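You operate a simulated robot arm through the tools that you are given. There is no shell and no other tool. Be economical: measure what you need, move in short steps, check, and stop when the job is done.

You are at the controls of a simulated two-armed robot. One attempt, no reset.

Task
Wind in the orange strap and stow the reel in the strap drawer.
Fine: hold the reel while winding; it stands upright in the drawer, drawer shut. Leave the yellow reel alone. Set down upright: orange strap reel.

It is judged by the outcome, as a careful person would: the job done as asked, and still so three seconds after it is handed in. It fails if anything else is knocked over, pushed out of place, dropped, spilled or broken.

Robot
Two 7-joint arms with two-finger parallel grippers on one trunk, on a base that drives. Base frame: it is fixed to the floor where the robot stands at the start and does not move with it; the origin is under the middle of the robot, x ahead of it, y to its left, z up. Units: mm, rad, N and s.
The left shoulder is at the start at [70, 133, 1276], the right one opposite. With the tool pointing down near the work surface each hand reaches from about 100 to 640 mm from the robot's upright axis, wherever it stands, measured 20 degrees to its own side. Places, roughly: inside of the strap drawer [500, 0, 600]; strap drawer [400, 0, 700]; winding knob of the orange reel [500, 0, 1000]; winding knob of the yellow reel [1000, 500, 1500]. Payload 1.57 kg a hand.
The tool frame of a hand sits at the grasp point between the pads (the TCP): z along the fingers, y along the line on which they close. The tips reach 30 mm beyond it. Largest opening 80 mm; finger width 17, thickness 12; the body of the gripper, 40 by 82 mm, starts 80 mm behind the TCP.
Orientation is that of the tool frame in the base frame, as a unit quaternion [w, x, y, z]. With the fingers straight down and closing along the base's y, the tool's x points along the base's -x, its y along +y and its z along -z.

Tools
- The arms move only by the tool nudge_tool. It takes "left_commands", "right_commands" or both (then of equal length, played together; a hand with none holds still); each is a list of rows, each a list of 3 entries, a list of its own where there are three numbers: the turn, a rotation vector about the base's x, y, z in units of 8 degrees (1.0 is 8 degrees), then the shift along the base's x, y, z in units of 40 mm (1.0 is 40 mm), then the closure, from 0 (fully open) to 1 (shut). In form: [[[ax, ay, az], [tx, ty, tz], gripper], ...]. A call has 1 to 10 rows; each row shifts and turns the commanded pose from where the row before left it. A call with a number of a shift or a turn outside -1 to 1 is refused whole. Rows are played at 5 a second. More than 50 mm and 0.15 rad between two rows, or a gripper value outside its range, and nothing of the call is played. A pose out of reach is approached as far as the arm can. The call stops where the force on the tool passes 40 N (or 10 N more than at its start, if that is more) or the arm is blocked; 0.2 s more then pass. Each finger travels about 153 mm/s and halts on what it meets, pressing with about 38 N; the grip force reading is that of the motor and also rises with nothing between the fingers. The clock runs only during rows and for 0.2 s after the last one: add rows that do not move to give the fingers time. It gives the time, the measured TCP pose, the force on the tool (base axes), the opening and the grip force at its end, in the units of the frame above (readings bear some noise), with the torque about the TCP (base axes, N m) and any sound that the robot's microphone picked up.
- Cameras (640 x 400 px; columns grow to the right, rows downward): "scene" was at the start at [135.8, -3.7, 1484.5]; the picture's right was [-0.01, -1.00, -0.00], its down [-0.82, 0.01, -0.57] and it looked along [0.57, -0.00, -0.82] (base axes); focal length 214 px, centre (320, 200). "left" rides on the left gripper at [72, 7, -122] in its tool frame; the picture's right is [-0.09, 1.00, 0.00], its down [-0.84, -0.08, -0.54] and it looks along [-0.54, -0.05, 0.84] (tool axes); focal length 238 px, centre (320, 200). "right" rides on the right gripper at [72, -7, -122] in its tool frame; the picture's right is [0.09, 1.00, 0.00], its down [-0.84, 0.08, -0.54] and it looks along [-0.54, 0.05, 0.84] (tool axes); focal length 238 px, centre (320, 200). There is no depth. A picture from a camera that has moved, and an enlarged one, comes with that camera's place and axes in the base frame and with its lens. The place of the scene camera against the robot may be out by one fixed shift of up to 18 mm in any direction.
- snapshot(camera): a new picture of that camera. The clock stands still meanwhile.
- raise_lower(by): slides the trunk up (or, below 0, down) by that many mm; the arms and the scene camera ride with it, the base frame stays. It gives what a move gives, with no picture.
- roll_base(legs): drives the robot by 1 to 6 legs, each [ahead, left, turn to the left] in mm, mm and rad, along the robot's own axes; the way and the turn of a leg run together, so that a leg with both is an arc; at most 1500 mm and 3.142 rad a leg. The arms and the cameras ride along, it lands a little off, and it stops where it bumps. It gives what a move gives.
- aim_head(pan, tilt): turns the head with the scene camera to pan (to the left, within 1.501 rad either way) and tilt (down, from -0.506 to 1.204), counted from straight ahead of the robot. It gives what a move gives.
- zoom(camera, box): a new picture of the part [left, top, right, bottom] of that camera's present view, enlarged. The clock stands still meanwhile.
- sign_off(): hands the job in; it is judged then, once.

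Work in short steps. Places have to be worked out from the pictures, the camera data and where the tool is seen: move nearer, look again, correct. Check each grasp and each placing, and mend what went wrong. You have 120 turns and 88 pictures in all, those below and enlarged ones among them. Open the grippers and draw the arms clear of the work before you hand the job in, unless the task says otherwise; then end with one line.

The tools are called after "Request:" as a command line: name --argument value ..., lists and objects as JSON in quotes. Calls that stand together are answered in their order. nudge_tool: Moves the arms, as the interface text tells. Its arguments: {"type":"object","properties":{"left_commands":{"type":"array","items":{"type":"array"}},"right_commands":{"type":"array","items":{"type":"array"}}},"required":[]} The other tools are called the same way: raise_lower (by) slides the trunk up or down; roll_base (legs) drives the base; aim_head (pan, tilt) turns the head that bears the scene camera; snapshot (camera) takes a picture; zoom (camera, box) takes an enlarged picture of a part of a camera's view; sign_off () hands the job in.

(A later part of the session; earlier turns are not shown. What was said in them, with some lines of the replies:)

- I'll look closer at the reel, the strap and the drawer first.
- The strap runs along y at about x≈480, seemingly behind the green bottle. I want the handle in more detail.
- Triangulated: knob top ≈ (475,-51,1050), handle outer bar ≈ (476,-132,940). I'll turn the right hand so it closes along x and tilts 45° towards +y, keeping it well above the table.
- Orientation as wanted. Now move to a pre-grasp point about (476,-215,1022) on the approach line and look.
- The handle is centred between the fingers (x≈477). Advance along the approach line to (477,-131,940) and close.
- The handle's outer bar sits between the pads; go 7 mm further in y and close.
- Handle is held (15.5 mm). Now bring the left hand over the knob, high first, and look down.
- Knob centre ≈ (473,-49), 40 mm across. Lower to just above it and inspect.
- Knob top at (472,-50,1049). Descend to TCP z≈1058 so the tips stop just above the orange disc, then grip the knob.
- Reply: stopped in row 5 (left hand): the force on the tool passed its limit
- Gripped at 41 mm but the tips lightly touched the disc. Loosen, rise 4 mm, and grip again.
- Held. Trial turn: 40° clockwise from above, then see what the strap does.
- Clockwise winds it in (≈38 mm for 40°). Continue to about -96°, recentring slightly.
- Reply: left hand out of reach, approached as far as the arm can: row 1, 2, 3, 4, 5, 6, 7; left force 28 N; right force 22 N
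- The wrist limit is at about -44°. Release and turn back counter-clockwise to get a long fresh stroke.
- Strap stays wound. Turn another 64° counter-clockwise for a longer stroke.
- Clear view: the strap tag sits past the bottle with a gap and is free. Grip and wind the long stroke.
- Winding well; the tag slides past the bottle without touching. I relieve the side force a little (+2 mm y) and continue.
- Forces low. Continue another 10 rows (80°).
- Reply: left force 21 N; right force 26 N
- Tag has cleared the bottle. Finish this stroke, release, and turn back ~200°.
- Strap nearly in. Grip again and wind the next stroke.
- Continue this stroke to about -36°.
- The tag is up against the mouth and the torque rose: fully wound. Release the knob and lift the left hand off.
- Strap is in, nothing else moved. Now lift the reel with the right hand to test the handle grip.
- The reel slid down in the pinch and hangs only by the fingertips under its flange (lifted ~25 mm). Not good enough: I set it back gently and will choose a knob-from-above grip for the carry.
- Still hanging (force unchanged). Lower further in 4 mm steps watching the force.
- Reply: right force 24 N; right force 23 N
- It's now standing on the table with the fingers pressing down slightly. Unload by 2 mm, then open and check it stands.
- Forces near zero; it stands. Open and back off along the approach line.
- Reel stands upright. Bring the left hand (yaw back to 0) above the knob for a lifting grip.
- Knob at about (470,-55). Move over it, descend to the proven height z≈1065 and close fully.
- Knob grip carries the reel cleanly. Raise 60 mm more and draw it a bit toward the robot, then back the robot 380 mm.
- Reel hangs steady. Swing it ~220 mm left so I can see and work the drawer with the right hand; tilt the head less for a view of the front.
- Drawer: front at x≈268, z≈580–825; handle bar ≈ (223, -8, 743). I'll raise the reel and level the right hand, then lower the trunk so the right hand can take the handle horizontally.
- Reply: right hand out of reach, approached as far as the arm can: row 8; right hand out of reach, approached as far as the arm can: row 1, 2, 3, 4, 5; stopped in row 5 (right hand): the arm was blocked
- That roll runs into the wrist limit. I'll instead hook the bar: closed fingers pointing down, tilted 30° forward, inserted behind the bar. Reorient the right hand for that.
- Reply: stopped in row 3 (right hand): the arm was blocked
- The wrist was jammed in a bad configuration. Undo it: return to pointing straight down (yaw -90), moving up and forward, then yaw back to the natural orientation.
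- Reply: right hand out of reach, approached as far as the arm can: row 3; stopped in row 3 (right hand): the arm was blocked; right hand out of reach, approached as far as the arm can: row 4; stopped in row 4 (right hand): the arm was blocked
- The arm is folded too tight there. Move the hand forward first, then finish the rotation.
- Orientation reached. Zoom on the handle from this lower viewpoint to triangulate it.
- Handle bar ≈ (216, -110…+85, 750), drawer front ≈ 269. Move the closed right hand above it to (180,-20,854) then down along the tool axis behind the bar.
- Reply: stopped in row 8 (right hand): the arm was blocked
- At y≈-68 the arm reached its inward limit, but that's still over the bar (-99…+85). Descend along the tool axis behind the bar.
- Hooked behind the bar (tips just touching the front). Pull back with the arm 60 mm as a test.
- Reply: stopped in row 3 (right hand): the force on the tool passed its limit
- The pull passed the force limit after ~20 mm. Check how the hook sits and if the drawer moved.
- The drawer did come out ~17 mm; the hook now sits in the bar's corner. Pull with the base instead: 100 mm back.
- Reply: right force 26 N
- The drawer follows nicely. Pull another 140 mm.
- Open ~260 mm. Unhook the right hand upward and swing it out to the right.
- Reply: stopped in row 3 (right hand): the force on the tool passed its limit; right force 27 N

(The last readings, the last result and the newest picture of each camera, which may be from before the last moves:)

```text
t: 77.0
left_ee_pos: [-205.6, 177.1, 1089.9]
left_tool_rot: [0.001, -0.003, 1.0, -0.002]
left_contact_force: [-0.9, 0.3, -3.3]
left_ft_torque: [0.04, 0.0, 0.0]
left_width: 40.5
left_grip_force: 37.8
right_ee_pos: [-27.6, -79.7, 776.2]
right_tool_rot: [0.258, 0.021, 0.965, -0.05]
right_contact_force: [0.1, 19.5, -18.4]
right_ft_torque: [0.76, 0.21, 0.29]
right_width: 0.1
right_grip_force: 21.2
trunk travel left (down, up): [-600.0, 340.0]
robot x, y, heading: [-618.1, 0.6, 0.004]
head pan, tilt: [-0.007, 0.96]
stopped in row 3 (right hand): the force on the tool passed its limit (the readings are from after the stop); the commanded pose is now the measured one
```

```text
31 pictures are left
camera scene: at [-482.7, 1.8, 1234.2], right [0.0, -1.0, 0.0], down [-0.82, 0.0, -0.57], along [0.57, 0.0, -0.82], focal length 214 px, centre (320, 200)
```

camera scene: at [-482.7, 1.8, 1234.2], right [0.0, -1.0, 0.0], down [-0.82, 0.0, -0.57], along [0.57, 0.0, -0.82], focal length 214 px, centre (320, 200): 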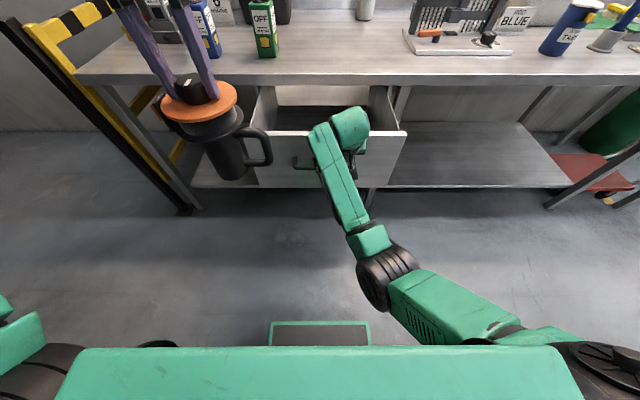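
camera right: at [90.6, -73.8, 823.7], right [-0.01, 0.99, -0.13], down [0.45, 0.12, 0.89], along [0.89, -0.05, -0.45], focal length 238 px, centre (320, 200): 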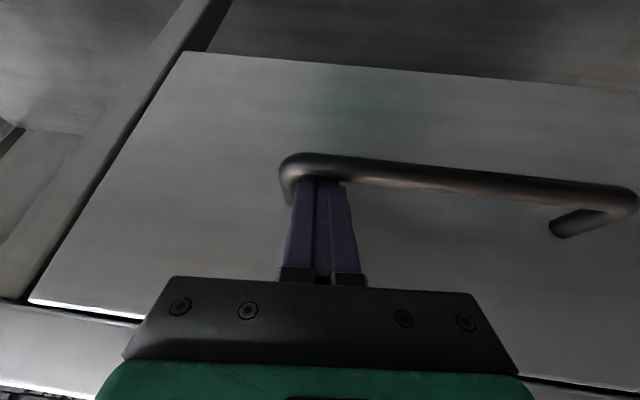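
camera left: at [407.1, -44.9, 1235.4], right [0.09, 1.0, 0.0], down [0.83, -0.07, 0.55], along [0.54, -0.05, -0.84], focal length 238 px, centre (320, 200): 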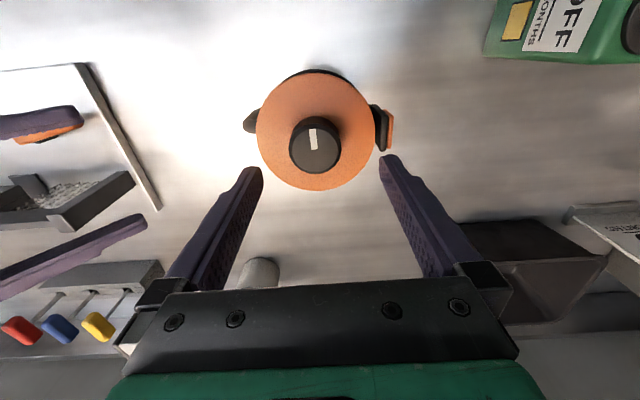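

The finger still rubs the bar's end post (force +y). Shift +y and +x slightly to free it and look.

Request:
nudge_tool --right_commands '[[[0, 0, 0], [0, 0.1, -0.1], 1], [[0, 0, 0], [0.1, 0.15, 0], 1], [[0, 0, 0], [0, 0, 0], 1]]'

Request:
snapshot --camera "right"

```text
t: 77.8
left_ee_pos: [-205.6, 176.3, 1091.7]
left_tool_rot: [0.002, -0.001, 1.0, -0.002]
left_contact_force: [-0.8, -1.1, -3.8]
left_ft_torque: [0.03, 0.02, 0.0]
left_width: 40.5
left_grip_force: 38.0
right_ee_pos: [-24.4, -79.4, 774.0]
right_tool_rot: [0.26, 0.024, 0.964, -0.058]
right_contact_force: [-0.4, 6.5, 6.3]
right_ft_torque: [0.1, -0.09, 0.14]
right_width: 0.2
right_grip_force: 21.1
trunk travel left (down, up): [-600.0, 340.0]
robot x, y, heading: [-622.4, 2.0, 0.004]
head pan, tilt: [-0.007, 0.96]
```

```text
30 pictures are left
camera right: at [-148.0, -69.3, 841.8], right [0.0, 0.99, -0.15], down [0.46, 0.13, 0.88], along [0.89, -0.06, -0.45], focal length 238 px, centre (320, 200)
```

right: 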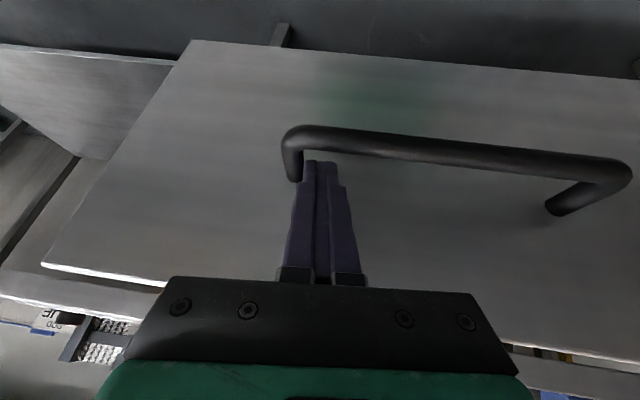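

The tip is almost level with the bar. Lift straight up with slight +y.

Request:
nudge_tool --right_commands '[[[0, 0, 0], [0, 0.05, 0.3], 1], [[0, 0, 0], [0, 0, 0.4], 1], [[0, 0, 0], [-0.1, 0, 0.5], 1], [[0, 0, 0], [-0.2, 0, 0.6], 1], [[0, 0, 0], [-0.2, 0, 0.6], 1]]'

Request:
nudge_tool --right_commands '[[[0, 0, 0], [-0.3, -0.6, 0.5], 1], [[0, 0, 0], [-0.4, -0.9, 0.5], 1], [[0, 0, 0], [-0.4, -0.9, 0.5], 1], [[0, 0, 0], [-0.3, -0.9, 0], 1], [[0, 0, 0], [0, -0.9, 0], 1], [[0, 0, 0], [0, -0.9, 0], 1], [[0, 0, 0], [0, 0, 0], 1]]'

Request:
snapshot --camera "scene"

```text
t: 79.0
left_ee_pos: [-205.7, 173.6, 1089.8]
left_tool_rot: [0.002, -0.002, 1.0, -0.002]
left_contact_force: [-0.8, 0.9, -3.6]
left_ft_torque: [0.01, 0.0, 0.0]
left_width: 40.7
left_grip_force: 38.1
right_ee_pos: [-40.8, -94.5, 866.7]
right_tool_rot: [0.261, 0.033, 0.962, -0.074]
right_contact_force: [-0.3, 0.1, 0.3]
right_ft_torque: [-0.02, -0.01, 0.0]
right_width: 0.0
right_grip_force: 21.1
trunk travel left (down, up): [-600.0, 340.0]
robot x, y, heading: [-621.2, 3.6, 0.002]
head pan, tilt: [-0.007, 0.96]
```

```text
t: 80.6
left_ee_pos: [-205.5, 176.3, 1090.7]
left_tool_rot: [0.002, -0.002, 1.0, -0.002]
left_contact_force: [0.3, -0.1, -4.3]
left_ft_torque: [-0.02, 0.03, 0.0]
left_width: 40.8
left_grip_force: 37.8
right_ee_pos: [-96.4, -274.3, 926.4]
right_tool_rot: [0.26, 0.022, 0.964, -0.051]
right_contact_force: [0.0, -0.8, -0.8]
right_ft_torque: [-0.01, -0.02, 0.0]
right_width: 0.2
right_grip_force: 21.2
right hand out of reach, approached as far as the arm can: row 4
trunk travel left (down, up): [-600.0, 340.0]
robot x, y, heading: [-621.1, -1.4, -0.003]
head pan, tilt: [-0.007, 0.96]
```

```text
29 pictures are left
camera scene: at [-484.0, 0.4, 1234.4], right [0.0, -1.0, 0.0], down [-0.82, 0.0, -0.57], along [0.57, 0.0, -0.82], focal length 214 px, centre (320, 200)
```

scene: 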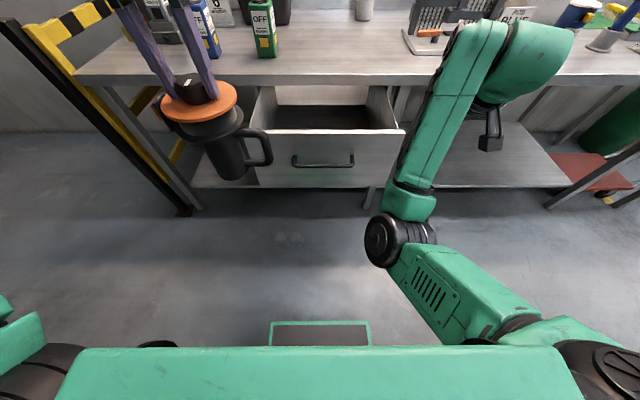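

Drawer stands open and both hands are clear. Drive 220 mm forward so the left hand can reach over the drawer.

Request:
roll_base --legs '[[220, 0, 0]]'

Request:
snapshot --camera "scene"

```text
t: 82.3
left_ee_pos: [8.3, 175.8, 1090.4]
left_tool_rot: [0.002, -0.002, 1.0, -0.002]
left_contact_force: [0.0, 0.2, -3.6]
left_ft_torque: [0.0, 0.05, 0.0]
left_width: 40.8
left_grip_force: 38.0
right_ee_pos: [117.9, -275.6, 926.2]
right_tool_rot: [0.261, 0.022, 0.964, -0.051]
right_contact_force: [-1.1, -1.1, 0.0]
right_ft_torque: [-0.04, -0.01, -0.01]
right_width: 0.1
right_grip_force: 21.6
trunk travel left (down, up): [-600.0, 340.0]
robot x, y, heading: [-406.4, 2.9, 0.001]
head pan, tilt: [-0.007, 0.96]
```

```text
28 pictures are left
camera scene: at [-269.9, -0.1, 1234.5], right [0.0, -1.0, 0.0], down [-0.82, 0.0, -0.57], along [0.57, 0.0, -0.82], focal length 214 px, centre (320, 200)
```

scene: 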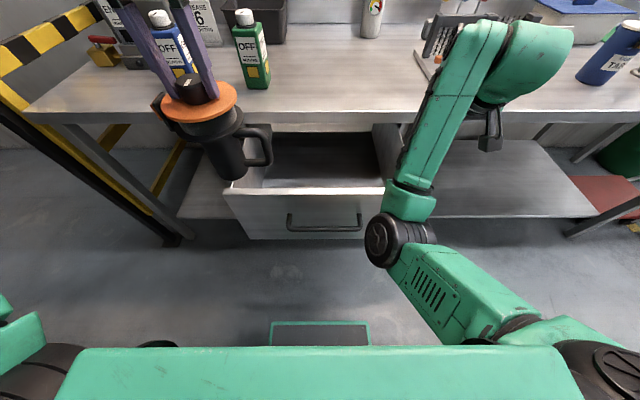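

Drawer interior is visible, x≈30–260. Carry the reel above it to (120, 25) and look down with the left camera.

Request:
nudge_tool --left_commands '[[[0, 0, 0], [0.4, -0.4, 0], 1], [[0, 0, 0], [0.5, -0.7, 0], 1], [[0, 0, 0], [0.5, -0.7, 0], 1], [[0, 0, 0], [0.5, -0.7, 0], 1], [[0, 0, 0], [0.5, -0.7, 0], 1], [[0, 0, 0], [0.4, -0.55, 0], 1], [[0, 0, 0], [0, 0, 0], 1]]'

Request:
snapshot --camera "left"

Request:
snapshot --camera "scene"

```text
t: 83.9
left_ee_pos: [107.0, 46.5, 1077.8]
left_tool_rot: [0.001, -0.001, 1.0, -0.002]
left_contact_force: [0.3, -0.1, -4.7]
left_ft_torque: [0.0, 0.03, -0.01]
left_width: 40.9
left_grip_force: 38.3
left hand out of reach, approached as far as the arm can: row 5, 6
right_ee_pos: [118.8, -275.7, 925.5]
right_tool_rot: [0.261, 0.022, 0.964, -0.05]
right_contact_force: [-0.5, -0.2, -0.7]
right_ft_torque: [0.01, 0.01, -0.02]
right_width: 0.0
right_grip_force: 21.7
trunk travel left (down, up): [-600.0, 340.0]
robot x, y, heading: [-404.6, 1.5, -0.001]
head pan, tilt: [-0.007, 0.96]
```

```text
27 pictures are left
camera left: at [34.7, 54.5, 1198.7], right [0.09, 1.0, 0.0], down [0.84, -0.07, 0.54], along [0.54, -0.05, -0.84], focal length 238 px, centre (320, 200)
```

left: 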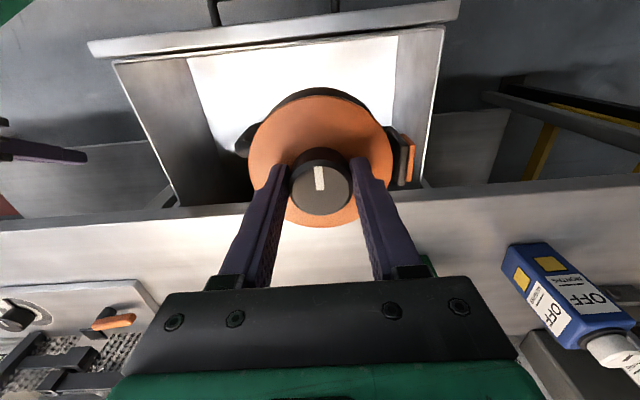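

```text
26 pictures are left
camera scene: at [-270.1, -0.6, 1234.5], right [0.0, -1.0, 0.0], down [-0.82, 0.0, -0.57], along [0.57, 0.0, -0.82], focal length 214 px, centre (320, 200)
```

scene: 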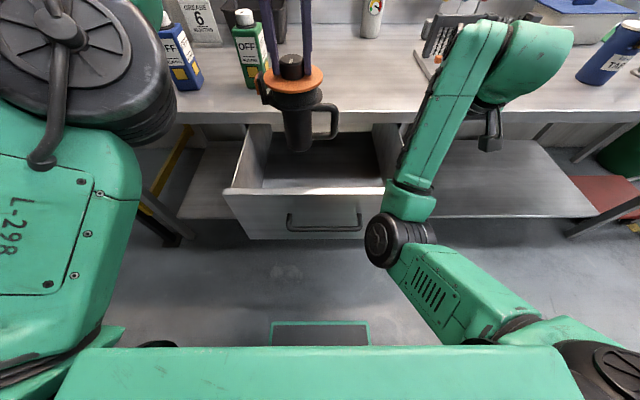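

Drawer is empty; floor appears around z≈600–645. Lower the reel in steps, watching force.

Request:
nudge_tool --left_commands '[[[0, 0, 0], [0, 0, -0.5], 1], [[0, 0, 0], [0, 0, -0.8], 1], [[0, 0, 0], [0, 0, -0.8], 1], [[0, 0, 0], [0, 0, -0.8], 1], [[0, 0, 0], [0, 0, -0.8], 1], [[0, 0, 0], [0, 0, 0], 1]]'

Request:
snapshot --camera "left"

Request:
snapshot --camera "scene"

```text
t: 85.3
left_ee_pos: [106.1, 48.9, 926.8]
left_tool_rot: [0.001, -0.002, 1.0, -0.001]
left_contact_force: [-0.3, -0.6, -3.2]
left_ft_torque: [0.0, 0.03, 0.01]
left_width: 40.9
left_grip_force: 38.1
right_ee_pos: [117.9, -275.5, 926.0]
right_tool_rot: [0.261, 0.021, 0.964, -0.05]
right_contact_force: [0.0, 0.0, 0.2]
right_ft_torque: [0.01, -0.01, 0.02]
right_width: 0.0
right_grip_force: 21.5
trunk travel left (down, up): [-600.0, 340.0]
robot x, y, heading: [-405.9, 5.6, -0.0]
head pan, tilt: [-0.007, 0.96]
```

```text
25 pictures are left
camera left: at [34.2, 56.2, 1048.6], right [0.09, 1.0, 0.0], down [0.84, -0.07, 0.54], along [0.54, -0.05, -0.84], focal length 238 px, centre (320, 200)
```

left: 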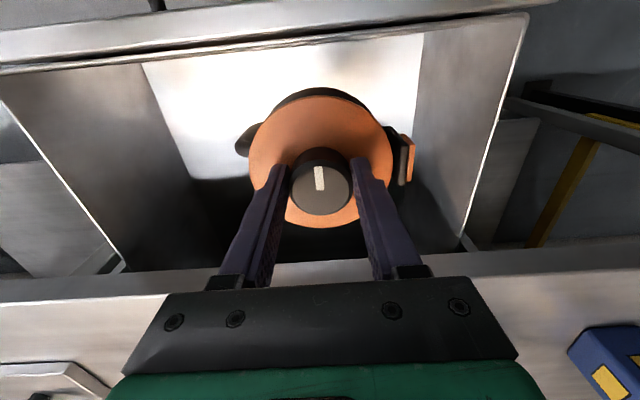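

```text
24 pictures are left
camera scene: at [-270.1, -0.6, 1234.5], right [0.0, -1.0, 0.0], down [-0.82, 0.0, -0.57], along [0.57, 0.0, -0.82], focal length 214 px, centre (320, 200)
```

scene: 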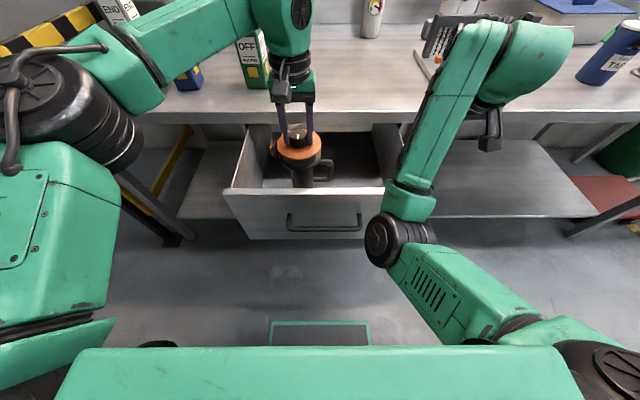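

Well inside the drawer with room on all sides. Continue down 72 mm, then finer.

Request:
nudge_tool --left_commands '[[[0, 0, 0], [0, 0, -0.5], 1], [[0, 0, 0], [0, 0, -0.5], 1], [[0, 0, 0], [0, 0, -0.4], 1], [[0, 0, 0], [0, 0, -0.4], 1], [[0, 0, 0], [0, 0, 0], 1]]'

Request:
nudge_tool --left_commands '[[[0, 0, 0], [0, 0, -0.15], 1], [[0, 0, 0], [0, 0, -0.15], 1], [[0, 0, 0], [0, 0, -0.15], 1], [[0, 0, 0], [0, 0, 0], 1]]'

```text
t: 86.5
left_ee_pos: [107.1, 49.1, 854.9]
left_tool_rot: [0.001, -0.002, 1.0, 0.0]
left_contact_force: [-0.5, 0.9, -3.8]
left_ft_torque: [0.04, 0.0, 0.0]
left_width: 40.8
left_grip_force: 38.0
right_ee_pos: [116.6, -276.0, 926.7]
right_tool_rot: [0.261, 0.022, 0.964, -0.05]
right_contact_force: [0.4, -0.1, 0.2]
right_ft_torque: [-0.02, -0.01, 0.0]
right_width: 0.0
right_grip_force: 21.7
trunk travel left (down, up): [-600.0, 340.0]
robot x, y, heading: [-407.7, 1.3, 0.002]
head pan, tilt: [-0.007, 0.96]
```

```text
t: 87.5
left_ee_pos: [107.5, 48.2, 838.9]
left_tool_rot: [0.002, -0.002, 1.0, -0.003]
left_contact_force: [0.6, 0.4, -3.2]
left_ft_torque: [0.0, 0.04, 0.0]
left_width: 40.8
left_grip_force: 38.2
right_ee_pos: [118.3, -274.4, 926.9]
right_tool_rot: [0.259, 0.023, 0.964, -0.051]
right_contact_force: [0.3, -0.2, -0.1]
right_ft_torque: [0.0, 0.0, 0.01]
right_width: 0.2
right_grip_force: 21.3
trunk travel left (down, up): [-600.0, 340.0]
robot x, y, heading: [-405.9, 0.2, 0.0]
head pan, tilt: [-0.007, 0.96]
```

Still hanging (base ≈655). Continue in 5 mm steps.

Request:
nudge_tool --left_commands '[[[0, 0, 0], [0, 0, -0.13], 1], [[0, 0, 0], [0, 0, -0.13], 1], [[0, 0, 0], [0, 0, -0.13], 1], [[0, 0, 0], [0, 0, 0], 1]]'

Request:
snapshot --camera "left"

```text
t: 88.5
left_ee_pos: [106.8, 48.8, 822.6]
left_tool_rot: [0.001, -0.001, 1.0, -0.001]
left_contact_force: [0.6, -0.2, -4.9]
left_ft_torque: [-0.02, 0.03, 0.0]
left_width: 41.0
left_grip_force: 38.0
right_ee_pos: [117.2, -275.5, 925.7]
right_tool_rot: [0.26, 0.022, 0.964, -0.05]
right_contact_force: [-0.1, 0.8, 0.3]
right_ft_torque: [0.01, -0.02, 0.02]
right_width: 0.2
right_grip_force: 21.1
trunk travel left (down, up): [-600.0, 340.0]
robot x, y, heading: [-405.8, 4.6, 0.007]
head pan, tilt: [-0.007, 0.96]
```

```text
23 pictures are left
camera left: at [35.4, 56.4, 944.3], right [0.09, 1.0, 0.0], down [0.84, -0.07, 0.54], along [0.54, -0.05, -0.84], focal length 238 px, centre (320, 200)
```

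left: 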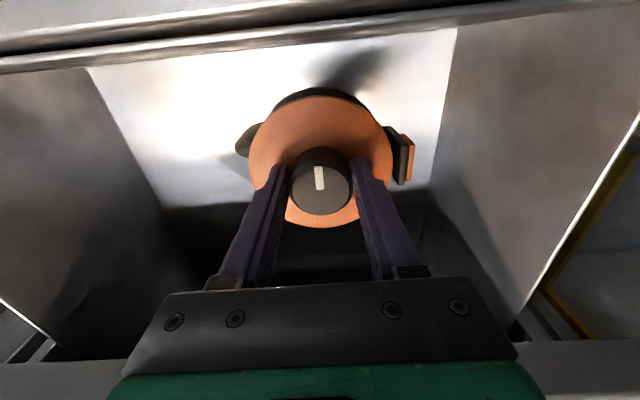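

Floor estimate now ≈ 620, base at ≈638. Continue in small steps to contact.

Request:
nudge_tool --left_commands '[[[0, 0, 0], [0, 0, -0.1], 1], [[0, 0, 0], [0, 0, -0.1], 1], [[0, 0, 0], [0, 0, -0.1], 1], [[0, 0, 0], [0, 0, 0], 1]]'

Request:
nudge_tool --left_commands '[[[0, 0, 0], [0, 0, -0.1], 1], [[0, 0, 0], [0, 0, -0.05], 1], [[0, 0, 0], [0, 0, 0], 1]]'

```text
t: 89.5
left_ee_pos: [106.8, 50.2, 811.0]
left_tool_rot: [0.002, -0.002, 1.0, -0.002]
left_contact_force: [0.3, 0.6, -2.9]
left_ft_torque: [0.05, 0.06, -0.01]
left_width: 41.1
left_grip_force: 37.8
right_ee_pos: [117.9, -275.6, 926.1]
right_tool_rot: [0.26, 0.022, 0.964, -0.051]
right_contact_force: [0.2, 1.1, -0.8]
right_ft_torque: [0.0, 0.01, 0.0]
right_width: 0.0
right_grip_force: 21.3
trunk travel left (down, up): [-600.0, 340.0]
robot x, y, heading: [-405.7, 1.4, 0.001]
head pan, tilt: [-0.007, 0.96]
```

```text
t: 90.3
left_ee_pos: [106.2, 48.0, 804.7]
left_tool_rot: [0.001, -0.002, 1.0, 0.0]
left_contact_force: [-0.7, 0.2, -3.5]
left_ft_torque: [0.0, 0.03, -0.02]
left_width: 41.1
left_grip_force: 37.7
right_ee_pos: [117.9, -274.7, 925.9]
right_tool_rot: [0.261, 0.021, 0.964, -0.05]
right_contact_force: [0.7, 1.0, -0.2]
right_ft_torque: [0.01, 0.01, 0.02]
right_width: 0.0
right_grip_force: 21.5
trunk travel left (down, up): [-600.0, 340.0]
robot x, y, heading: [-403.1, 5.1, -0.003]
head pan, tilt: [-0.007, 0.96]
```

Still no contact; continue 4 mm per row.

Request:
nudge_tool --left_commands '[[[0, 0, 0], [0, 0, -0.1], 1], [[0, 0, 0], [0, 0, -0.1], 1], [[0, 0, 0], [0, 0, 0], 1]]'

Request:
nudge_tool --left_commands '[[[0, 0, 0], [0, 0, -0.1], 1], [[0, 0, 0], [0, 0, -0.1], 1], [[0, 0, 0], [0, 0, 0], 1]]'

```text
t: 91.1
left_ee_pos: [105.7, 48.5, 797.8]
left_tool_rot: [0.003, -0.002, 1.0, -0.002]
left_contact_force: [1.4, 1.9, 3.6]
left_ft_torque: [0.43, -0.27, 0.04]
left_width: 40.8
left_grip_force: 38.0
right_ee_pos: [118.0, -275.5, 927.6]
right_tool_rot: [0.261, 0.022, 0.964, -0.051]
right_contact_force: [-0.3, -0.1, 0.0]
right_ft_torque: [-0.03, -0.03, 0.01]
right_width: 0.1
right_grip_force: 21.7
trunk travel left (down, up): [-600.0, 340.0]
robot x, y, heading: [-403.6, 4.0, -0.001]
head pan, tilt: [-0.007, 0.96]
```

```text
t: 91.9
left_ee_pos: [103.1, 48.2, 793.5]
left_tool_rot: [0.005, -0.002, 1.0, -0.001]
left_contact_force: [1.5, 3.2, 32.8]
left_ft_torque: [0.74, -0.23, 0.0]
left_width: 41.1
left_grip_force: 37.7
right_ee_pos: [113.6, -276.1, 929.5]
right_tool_rot: [0.262, 0.022, 0.963, -0.05]
right_contact_force: [0.0, -0.6, 0.0]
right_ft_torque: [-0.02, 0.0, 0.02]
right_width: 0.0
right_grip_force: 21.6
trunk travel left (down, up): [-600.0, 340.0]
robot x, y, heading: [-405.9, 1.0, -0.005]
head pan, tilt: [-0.007, 0.96]
```

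Contact reached (pressing). Unload 5 mm, then open the fingers.

Request:
nudge_tool --left_commands '[[[0, 0, 0], [0, 0, 0.1], 1], [[0, 0, 0], [0, 0, 0.03], 1], [[0, 0, 0], [0, 0, 0], 1]]'

```text
t: 92.7
left_ee_pos: [104.5, 48.0, 793.7]
left_tool_rot: [0.001, -0.001, 1.0, -0.001]
left_contact_force: [-1.3, 1.2, 2.4]
left_ft_torque: [0.26, 0.04, 0.03]
left_width: 40.5
left_grip_force: 38.7
right_ee_pos: [116.1, -275.9, 926.9]
right_tool_rot: [0.261, 0.022, 0.964, -0.051]
right_contact_force: [0.2, 0.0, 0.6]
right_ft_torque: [0.01, 0.0, 0.0]
right_width: 0.1
right_grip_force: 20.8
trunk travel left (down, up): [-600.0, 340.0]
robot x, y, heading: [-409.0, 1.2, 0.004]
head pan, tilt: [-0.007, 0.96]
```

Force is near zero with the reel on the floor. Open gradually and lift off.

Request:
nudge_tool --left_commands '[[[0, 0, 0], [0, 0, 0], 0.8], [[0, 0, 0], [0, 0, 0], 0.45], [[0, 0, 0], [0, 0, 0], 0.2], [[0, 0, 0], [0, 0, 0], 0.1], [[0, 0, 0], [0, 0, 0.4], 0.1], [[0, 0, 0], [0, 0, 0.6], 0.1], [[0, 0, 0], [0, 0, 0.8], 0.1], [[0, 0, 0], [0, 0, 0.9], 0.1], [[0, 0, 0], [0, 0, 0.9], 0.1], [[0, 0, 0], [0, 0, 0], 0.1]]'

Request:
snapshot --camera "left"

Request:
zoom --camera "scene" --box '[220, 100, 420, 225]'

```text
t: 94.9
left_ee_pos: [106.5, 48.5, 936.9]
left_tool_rot: [0.001, -0.002, 1.0, -0.002]
left_contact_force: [0.3, -0.9, 0.4]
left_ft_torque: [0.03, 0.03, 0.01]
left_width: 72.0
left_grip_force: 0.1
right_ee_pos: [117.5, -275.4, 926.1]
right_tool_rot: [0.26, 0.023, 0.964, -0.051]
right_contact_force: [0.8, 0.5, 0.0]
right_ft_torque: [-0.04, 0.02, 0.01]
right_width: 0.3
right_grip_force: 21.6
trunk travel left (down, up): [-600.0, 340.0]
robot x, y, heading: [-407.7, 3.4, 0.009]
head pan, tilt: [-0.007, 0.96]
```

```text
22 pictures are left
camera left: at [35.7, 56.0, 1059.0], right [0.09, 1.0, 0.0], down [0.84, -0.07, 0.54], along [0.54, -0.05, -0.84], focal length 238 px, centre (320, 200)
```

left: 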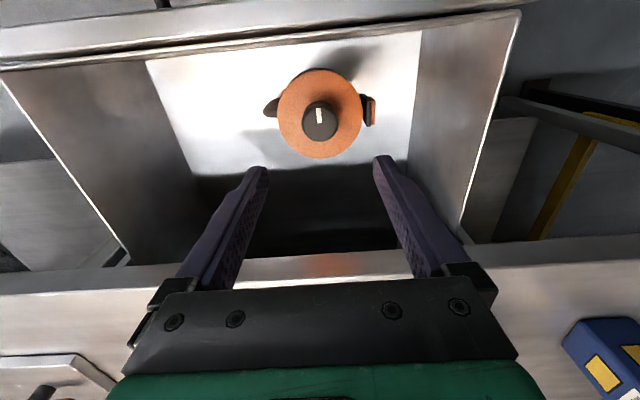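

```text
3.20 times, centred on (320, 162) of scene
camera zoom: at [-269.8, -0.1, 1234.4], right [0.0, -1.0, 0.0], down [-0.82, 0.0, -0.57], along [0.57, 0.0, -0.82], focal length 686 px, centre (320, 320)
```

zoom: 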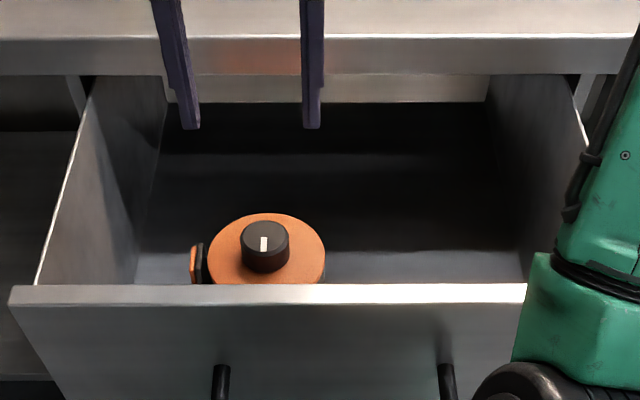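

Reel stands upright in the drawer, its knob below the drawer's rim. Raise the left hand clear, close its fingers, and back the robot 220 mm.

Request:
nudge_tool --left_commands '[[[0, 0, 0], [0, 0, 0.6], 0.5], [[0, 0, 0], [0, 0, 0.6], 1], [[0, 0, 0], [0, -0.4, 0], 1], [[0, 0, 0], [0, -0.5, 0], 1], [[0, 0, 0], [0, 0, 0], 1]]'

Request:
roll_base --legs '[[-230, 0, 0]]'

Request:
nudge_tool --left_commands '[[[0, -1, 0], [0, 0, 0], 1], [[0, -1, 0], [0, 0, 0], 1], [[0, -1, 0], [0, 0, 0], 1], [[0, -0.75, 0], [0, 0, 0], 1], [[0, 0, 0], [0, 0, 0], 1]]'

Request:
snapshot --camera "scene"

```text
t: 96.1
left_ee_pos: [106.9, 13.3, 985.1]
left_tool_rot: [0.001, -0.002, 1.0, -0.002]
left_contact_force: [0.2, 0.9, 0.1]
left_ft_torque: [-0.01, -0.01, -0.03]
left_width: 0.0
left_grip_force: 21.4
right_ee_pos: [117.3, -274.6, 926.8]
right_tool_rot: [0.261, 0.022, 0.964, -0.05]
right_contact_force: [-0.5, -0.8, -0.2]
right_ft_torque: [-0.01, 0.01, 0.01]
right_width: 0.2
right_grip_force: 21.1
trunk travel left (down, up): [-600.0, 340.0]
robot x, y, heading: [-405.9, 4.2, 0.002]
head pan, tilt: [-0.007, 0.96]
```

```text
t: 97.8
left_ee_pos: [-124.4, 10.5, 986.2]
left_tool_rot: [0.002, 0.0, 1.0, -0.001]
left_contact_force: [-0.1, -0.3, -1.0]
left_ft_torque: [-0.01, 0.0, -0.02]
left_width: 0.0
left_grip_force: 21.5
right_ee_pos: [-112.6, -276.0, 925.8]
right_tool_rot: [0.261, 0.023, 0.964, -0.05]
right_contact_force: [0.2, 0.0, 0.6]
right_ft_torque: [0.0, 0.0, 0.0]
right_width: 0.1
right_grip_force: 21.1
trunk travel left (down, up): [-600.0, 340.0]
robot x, y, heading: [-634.0, 0.2, -0.004]
head pan, tilt: [-0.007, 0.96]
```

```text
t: 99.0
left_ee_pos: [-123.2, 12.2, 986.6]
left_tool_rot: [0.262, -0.001, 0.965, -0.001]
left_contact_force: [-0.6, 0.1, 0.4]
left_ft_torque: [0.01, -0.01, -0.02]
left_width: 0.0
left_grip_force: 21.0
right_ee_pos: [-114.0, -277.2, 925.4]
right_tool_rot: [0.261, 0.023, 0.964, -0.05]
right_contact_force: [-0.6, 0.8, -0.2]
right_ft_torque: [0.0, -0.01, 0.03]
right_width: 0.1
right_grip_force: 21.2
trunk travel left (down, up): [-600.0, 340.0]
robot x, y, heading: [-639.1, -4.5, -0.003]
head pan, tilt: [-0.007, 0.96]
```

```text
20 pictures are left
camera scene: at [-500.8, -0.9, 1234.5], right [-0.01, -1.0, 0.0], down [-0.82, 0.01, -0.57], along [0.57, 0.0, -0.82], focal length 214 px, centre (320, 200)
```

scene: 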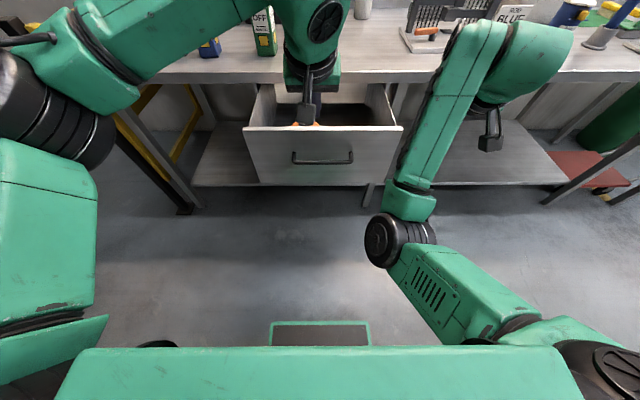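

Lower the left hand in front of the drawer, tips just above the handle bar level.

Request:
nudge_tool --left_commands '[[[0, 0, 0], [0, -0.1, -0.7], 1], [[0, 0, 0], [0, -0.1, -0.9], 1], [[0, 0, 0], [0, -0.1, -0.9], 1], [[0, 0, 0], [0, -0.1, -0.9], 1], [[0, 0, 0], [0, -0.1, -0.9], 1], [[0, 0, 0], [0, 0, -0.3], 1], [[0, 0, 0], [0, 0, 0], 1]]'

Request:
snapshot --camera "left"

```text
t: 100.6
left_ee_pos: [-124.8, -9.2, 801.3]
left_tool_rot: [0.26, 0.0, 0.966, 0.0]
left_contact_force: [-0.1, 0.5, -0.5]
left_ft_torque: [0.0, -0.01, 0.01]
left_width: 0.0
left_grip_force: 21.0
right_ee_pos: [-114.6, -275.7, 926.6]
right_tool_rot: [0.26, 0.024, 0.964, -0.05]
right_contact_force: [-0.4, -0.3, 0.2]
right_ft_torque: [0.0, 0.02, 0.0]
right_width: 0.0
right_grip_force: 20.6
trunk travel left (down, up): [-600.0, 340.0]
robot x, y, heading: [-639.6, 1.4, -0.006]
head pan, tilt: [-0.007, 0.96]
```

```text
19 pictures are left
camera left: at [-247.1, -1.4, 870.5], right [0.08, 1.0, 0.04], down [0.45, -0.08, 0.89], along [0.89, -0.05, -0.46], focal length 238 px, centre (320, 200)
```

left: 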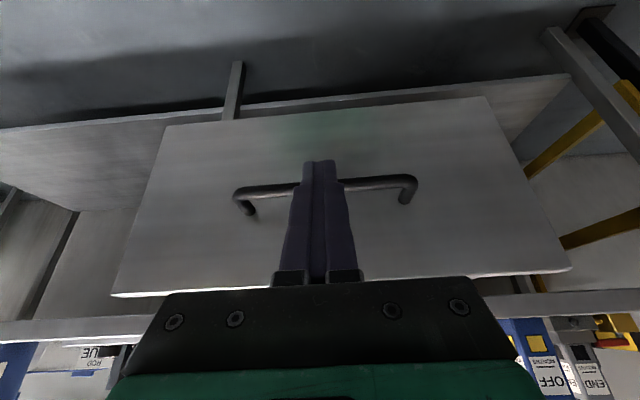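

Fingers are centred over the handle. Drive 90 mm forward (still short of the front), then feel for contact gently with the arm.

Request:
roll_base --legs '[[90, 0, 0]]'

Request:
nudge_tool --left_commands '[[[0, 0, 0], [0.2, 0, 0], 1], [[0, 0, 0], [0.2, 0, 0], 1], [[0, 0, 0], [0.2, 0, 0], 1], [[0, 0, 0], [0.2, 0, 0], 1], [[0, 0, 0], [0, 0, 0], 1]]'

Request:
snapshot --camera "left"

```text
t: 101.7
left_ee_pos: [-34.4, -10.9, 800.6]
left_tool_rot: [0.259, 0.002, 0.966, -0.002]
left_contact_force: [0.6, 0.0, -0.7]
left_ft_torque: [-0.01, 0.01, 0.0]
left_width: 0.0
left_grip_force: 21.6
right_ee_pos: [-24.7, -279.0, 926.2]
right_tool_rot: [0.261, 0.025, 0.964, -0.051]
right_contact_force: [1.4, 0.0, -0.3]
right_ft_torque: [0.03, 0.01, -0.01]
right_width: 0.2
right_grip_force: 21.0
trunk travel left (down, up): [-600.0, 340.0]
robot x, y, heading: [-546.4, 1.2, -0.003]
head pan, tilt: [-0.007, 0.96]
```

```text
t: 102.9
left_ee_pos: [-2.3, -10.8, 802.2]
left_tool_rot: [0.26, 0.002, 0.966, -0.002]
left_contact_force: [0.1, 0.6, 0.5]
left_ft_torque: [-0.05, 0.0, 0.04]
left_width: 0.1
left_grip_force: 21.5
right_ee_pos: [-24.2, -278.8, 926.8]
right_tool_rot: [0.26, 0.026, 0.964, -0.051]
right_contact_force: [0.5, 1.0, -0.4]
right_ft_torque: [0.0, -0.01, 0.0]
right_width: 0.2
right_grip_force: 21.3
trunk travel left (down, up): [-600.0, 340.0]
robot x, y, heading: [-548.1, -1.1, -0.011]
head pan, tilt: [-0.007, 0.96]
```

```text
18 pictures are left
camera left: at [-125.4, -3.5, 871.4], right [0.08, 1.0, 0.04], down [0.45, -0.08, 0.89], along [0.89, -0.06, -0.45], focal length 238 px, centre (320, 200)
```

left: 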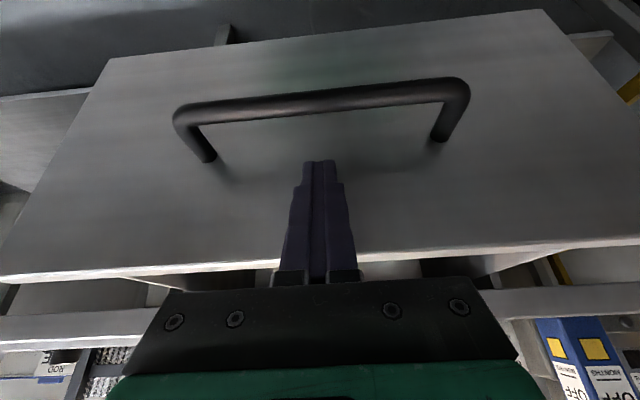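

Tips are just short of the front face. Push slowly with the arm.

Request:
nudge_tool --left_commands '[[[0, 0, 0], [0.15, 0, 0], 1], [[0, 0, 0], [0.2, 0, 0], 1], [[0, 0, 0], [0.2, 0, 0], 1], [[0, 0, 0], [0.2, 0, 0], 1], [[0, 0, 0], [0.2, 0, 0], 1], [[0, 0, 0], [0, 0, 0], 1]]'

Request:
snapshot --camera "scene"

```text
t: 104.3
left_ee_pos: [35.6, -9.4, 801.9]
left_tool_rot: [0.261, 0.002, 0.965, -0.002]
left_contact_force: [-0.5, -0.3, -0.1]
left_ft_torque: [0.0, 0.02, 0.02]
left_width: 0.0
left_grip_force: 21.7
right_ee_pos: [-25.6, -280.0, 927.1]
right_tool_rot: [0.26, 0.026, 0.964, -0.052]
right_contact_force: [0.1, 0.8, 0.5]
right_ft_torque: [0.01, 0.02, 0.02]
right_width: 0.2
right_grip_force: 22.0
trunk travel left (down, up): [-600.0, 340.0]
robot x, y, heading: [-546.4, 3.0, -0.006]
head pan, tilt: [-0.007, 0.96]
```

```text
17 pictures are left
camera scene: at [-411.3, -1.4, 1234.5], right [-0.01, -1.0, 0.0], down [-0.82, 0.01, -0.57], along [0.57, -0.01, -0.82], focal length 214 px, centre (320, 200)
```

scene: 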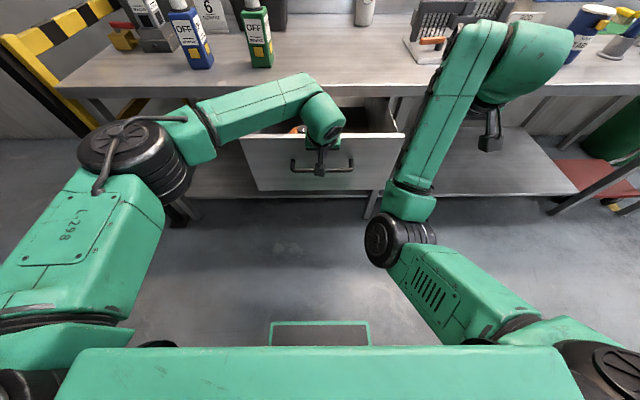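

Check contact: look with the left camera.

Request:
snapshot --camera "left"

```text
16 pictures are left
camera left: at [-87.3, -2.4, 871.0], right [0.08, 1.0, 0.04], down [0.45, -0.08, 0.89], along [0.89, -0.06, -0.45], focal length 238 px, centre (320, 200)
```

left: 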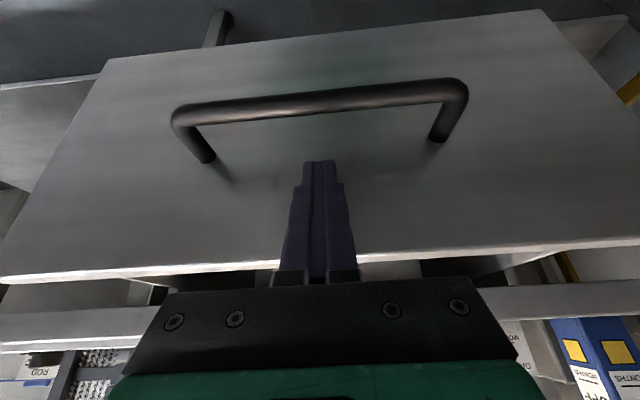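

The view relative to the front is unchanged, so the drawer is moving with the fingers (low friction). Push with the base in two gentle 65 mm legs.

Request:
roll_base --legs '[[65, 0, 0]]'

Request:
roll_base --legs '[[65, 0, 0]]'

Request:
snapshot --camera "scene"

Request:
snapshot --camera "left"

```text
t: 105.3
left_ee_pos: [100.2, -10.5, 801.0]
left_tool_rot: [0.261, 0.002, 0.965, -0.002]
left_contact_force: [-0.2, 0.5, 0.2]
left_ft_torque: [0.0, 0.03, 0.01]
left_width: 0.0
left_grip_force: 21.5
right_ee_pos: [38.5, -280.0, 925.4]
right_tool_rot: [0.26, 0.026, 0.964, -0.052]
right_contact_force: [1.1, -0.5, 0.0]
right_ft_torque: [0.03, 0.02, 0.0]
right_width: 0.2
right_grip_force: 21.1
trunk travel left (down, up): [-600.0, 340.0]
robot x, y, heading: [-484.5, 0.6, -0.007]
head pan, tilt: [-0.007, 0.96]
```

```text
t: 106.3
left_ee_pos: [163.2, -12.6, 801.7]
left_tool_rot: [0.26, 0.003, 0.965, -0.002]
left_contact_force: [0.3, -0.8, -0.5]
left_ft_torque: [0.0, 0.02, -0.01]
left_width: 0.1
left_grip_force: 21.3
right_ee_pos: [101.1, -280.0, 926.6]
right_tool_rot: [0.26, 0.027, 0.964, -0.052]
right_contact_force: [0.8, -0.2, -0.4]
right_ft_torque: [-0.03, 0.01, -0.02]
right_width: 0.0
right_grip_force: 20.9
trunk travel left (down, up): [-600.0, 340.0]
robot x, y, heading: [-418.3, 2.1, -0.005]
head pan, tilt: [-0.007, 0.96]
```

```text
15 pictures are left
camera scene: at [-284.0, -2.3, 1234.5], right [-0.01, -1.0, 0.0], down [-0.82, 0.01, -0.57], along [0.57, -0.01, -0.82], focal length 214 px, centre (320, 200)
```

scene: 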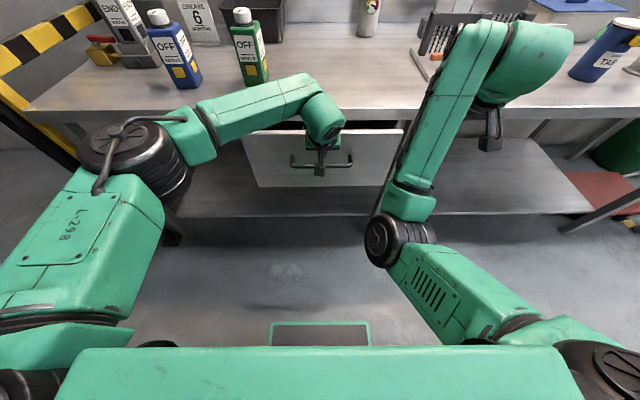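

```text
14 pictures are left
camera left: at [39.9, -4.0, 871.1], right [0.09, 1.0, 0.04], down [0.45, -0.08, 0.89], along [0.89, -0.06, -0.45], focal length 238 px, centre (320, 200)
```

left: 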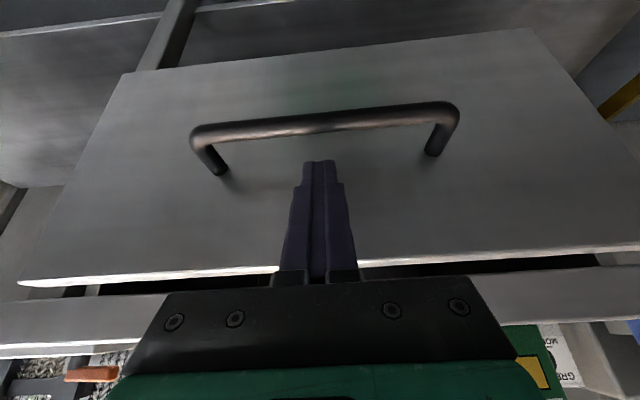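

Nearly closed, the drawer coasted slightly ahead. Finish slowly with the arm.

Request:
nudge_tool --left_commands '[[[0, 0, 0], [0.15, 0, 0], 1], [[0, 0, 0], [0.15, 0, 0], 1], [[0, 0, 0], [0.15, 0, 0], 1], [[0, 0, 0], [0.15, 0, 0], 1], [[0, 0, 0], [0.15, 0, 0], 1], [[0, 0, 0], [0.15, 0, 0], 1], [[0, 0, 0], [0.15, 0, 0], 1], [[0, 0, 0], [0.15, 0, 0], 1], [[0, 0, 0], [0.15, 0, 0], 1], [[0, 0, 0], [0.15, 0, 0], 1]]'

Request:
nudge_tool --left_commands '[[[0, 0, 0], [0.15, 0, 0], 1], [[0, 0, 0], [0.15, 0, 0], 1], [[0, 0, 0], [0.1, 0, 0], 1], [[0, 0, 0], [0.1, 0, 0], 1], [[0, 0, 0], [0, 0, 0], 1]]'

Request:
snapshot --camera "left"

```text
t: 108.5
left_ee_pos: [222.8, -12.2, 800.9]
left_tool_rot: [0.261, 0.003, 0.965, -0.002]
left_contact_force: [-1.2, -0.3, -0.2]
left_ft_torque: [0.01, -0.03, -0.03]
left_width: 0.0
left_grip_force: 21.8
right_ee_pos: [102.6, -280.1, 926.5]
right_tool_rot: [0.26, 0.027, 0.964, -0.052]
right_contact_force: [0.0, 0.1, 0.1]
right_ft_torque: [0.0, 0.06, 0.0]
right_width: 0.3
right_grip_force: 21.4
trunk travel left (down, up): [-600.0, 340.0]
robot x, y, heading: [-418.3, 1.1, -0.007]
head pan, tilt: [-0.007, 0.96]
```

```text
t: 109.7
left_ee_pos: [236.4, -12.6, 801.1]
left_tool_rot: [0.258, 0.002, 0.966, -0.002]
left_contact_force: [-30.9, 2.8, -10.0]
left_ft_torque: [-0.09, 0.93, 0.08]
left_width: 0.1
left_grip_force: 21.4
right_ee_pos: [97.6, -279.9, 929.3]
right_tool_rot: [0.261, 0.027, 0.964, -0.051]
right_contact_force: [-0.2, 0.3, 0.3]
right_ft_torque: [-0.02, 0.01, -0.03]
right_width: 0.3
right_grip_force: 21.7
trunk travel left (down, up): [-600.0, 340.0]
robot x, y, heading: [-422.1, 4.4, -0.004]
head pan, tilt: [-0.007, 0.96]
```

```text
13 pictures are left
camera left: at [114.4, -4.1, 872.3], right [0.09, 1.0, 0.04], down [0.45, -0.08, 0.89], along [0.89, -0.06, -0.46], focal length 238 px, centre (320, 200)
```

left: 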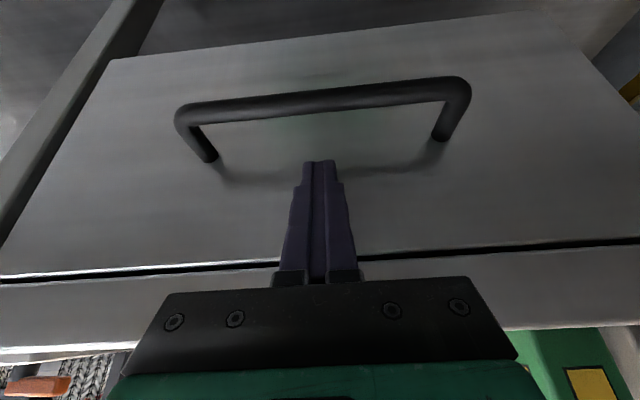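

Closed: the front stops at the same place as at the start with 31 N reaction. Withdraw the left hand along its axis, clear of the bar, and open both grippers.

Request:
nudge_tool --left_commands '[[[0, 0, 0], [-0.2, 0, 0.1], 1], [[0, 0, 0], [-0.4, 0, 0.4], 1], [[0, 0, 0], [-0.5, 0, 0.5], 1], [[0, 0, 0], [-0.5, 0, 0.6], 1], [[0, 0, 0], [-0.5, 0.3, 0.7], 1], [[0, 0, 0], [-0.4, 0.5, 0.7], 1], [[0, 0, 0], [0, 0.6, 0.7], 0.5], [[0, 0, 0], [0, 0.6, 0.5], 0]]'

Request:
roll_base --legs '[[-220, 0, 0]]'

Request:
nudge_tool --left_commands '[[[0, 0, 0], [0, 0, 0], 0], [[0, 0, 0], [0, 0, 0], 0]]' --right_commands '[[[0, 0, 0], [0, 0, 0], 0.5], [[0, 0, 0], [0, 0, 0], 0]]'

Request:
snapshot --camera "scene"

```text
t: 111.5
left_ee_pos: [143.7, 69.2, 970.8]
left_tool_rot: [0.26, 0.003, 0.966, -0.002]
left_contact_force: [-0.2, 0.0, -0.4]
left_ft_torque: [0.01, 0.0, 0.03]
left_width: 80.2
left_grip_force: 0.1
right_ee_pos: [102.0, -279.9, 927.0]
right_tool_rot: [0.26, 0.027, 0.964, -0.052]
right_contact_force: [-0.3, 0.2, 0.4]
right_ft_torque: [-0.04, 0.02, 0.0]
right_width: 0.0
right_grip_force: 21.7
trunk travel left (down, up): [-600.0, 340.0]
robot x, y, heading: [-419.0, 1.7, -0.008]
head pan, tilt: [-0.007, 0.96]
```

```text
t: 113.2
left_ee_pos: [-74.6, 70.5, 969.2]
left_tool_rot: [0.26, 0.001, 0.966, -0.002]
left_contact_force: [-0.2, 0.9, -0.8]
left_ft_torque: [-0.01, -0.02, 0.01]
left_width: 80.0
left_grip_force: 0.1
right_ee_pos: [-116.4, -278.6, 926.1]
right_tool_rot: [0.261, 0.024, 0.964, -0.051]
right_contact_force: [0.6, -0.4, -0.3]
right_ft_torque: [-0.01, 0.0, -0.01]
right_width: 0.1
right_grip_force: 21.9
trunk travel left (down, up): [-600.0, 340.0]
robot x, y, heading: [-638.8, 0.2, -0.005]
head pan, tilt: [-0.007, 0.96]
```

```text
t: 113.8
left_ee_pos: [-74.4, 70.8, 970.1]
left_tool_rot: [0.26, 0.001, 0.965, -0.002]
left_contact_force: [0.6, 0.4, 0.8]
left_ft_torque: [0.02, 0.02, -0.01]
left_width: 79.8
left_grip_force: 0.0
right_ee_pos: [-117.6, -277.4, 926.6]
right_tool_rot: [0.26, 0.025, 0.964, -0.051]
right_contact_force: [0.7, -0.9, -0.7]
right_ft_torque: [0.02, 0.02, -0.01]
right_width: 79.7
right_grip_force: 0.1
trunk travel left (down, up): [-600.0, 340.0]
robot x, y, heading: [-639.2, 2.6, -0.004]
head pan, tilt: [-0.007, 0.96]
```

```text
12 pictures are left
camera scene: at [-503.5, -0.9, 1234.5], right [-0.01, -1.0, 0.0], down [-0.82, 0.01, -0.57], along [0.57, -0.01, -0.82], focal length 214 px, centre (320, 200)
```

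scene: 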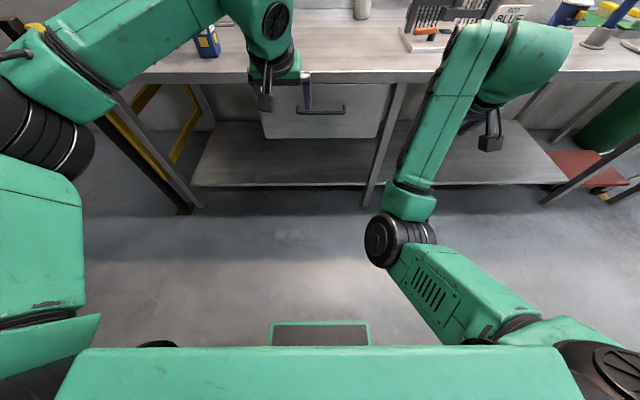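

Drawer appears shut. One close check of the front's gap before handing in.

Request:
zoom --camera "scene" --box '[240, 50, 420, 162]'

Request:
snapshot --camera "left"

```text
3.56 times, centred on (330, 106) of scene
camera zoom: at [-503.5, -0.9, 1234.5], right [-0.01, -1.0, 0.0], down [-0.82, 0.01, -0.57], along [0.57, -0.01, -0.82], focal length 763 px, centre (284, 534)
```

zoom: 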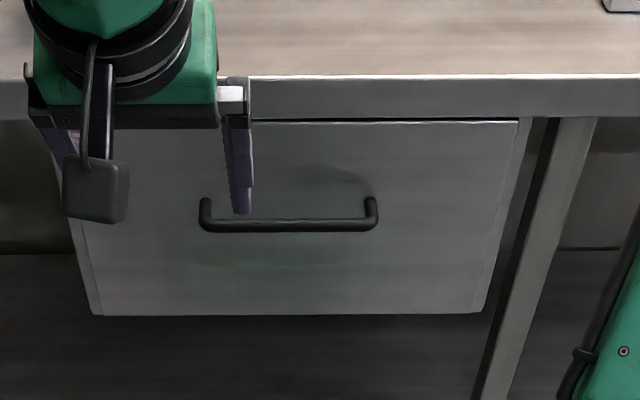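

```text
10 pictures are left
camera left: at [-197.8, 78.5, 1038.9], right [0.08, 1.0, 0.04], down [0.45, -0.08, 0.89], along [0.89, -0.05, -0.45], focal length 238 px, centre (320, 200)
```

left: 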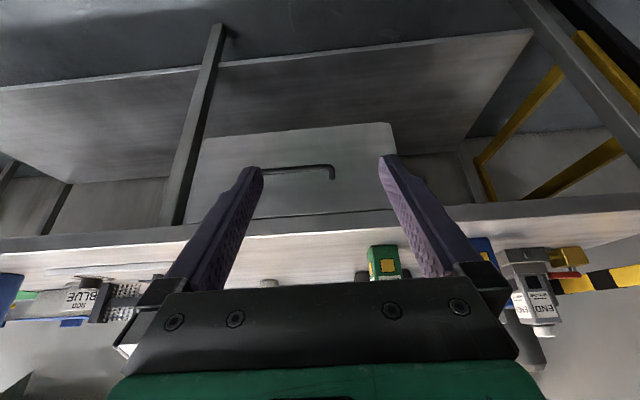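

The drawer is flush, the green bottle still stands, and both hands are open and clear. Handing in.

Request:
sign_off

```text
The job is handed in.
```

The orange strap is fully wound in and the reel is in the strap drawer, which is shut flush. I last saw the reel standing upright just before closing; I did not reopen the drawer to check. The yellow reel was not touched, and nothing was knocked over. On the first lift the reel slid in the gripper, so I set it back on the table and carried it by the knob instead.
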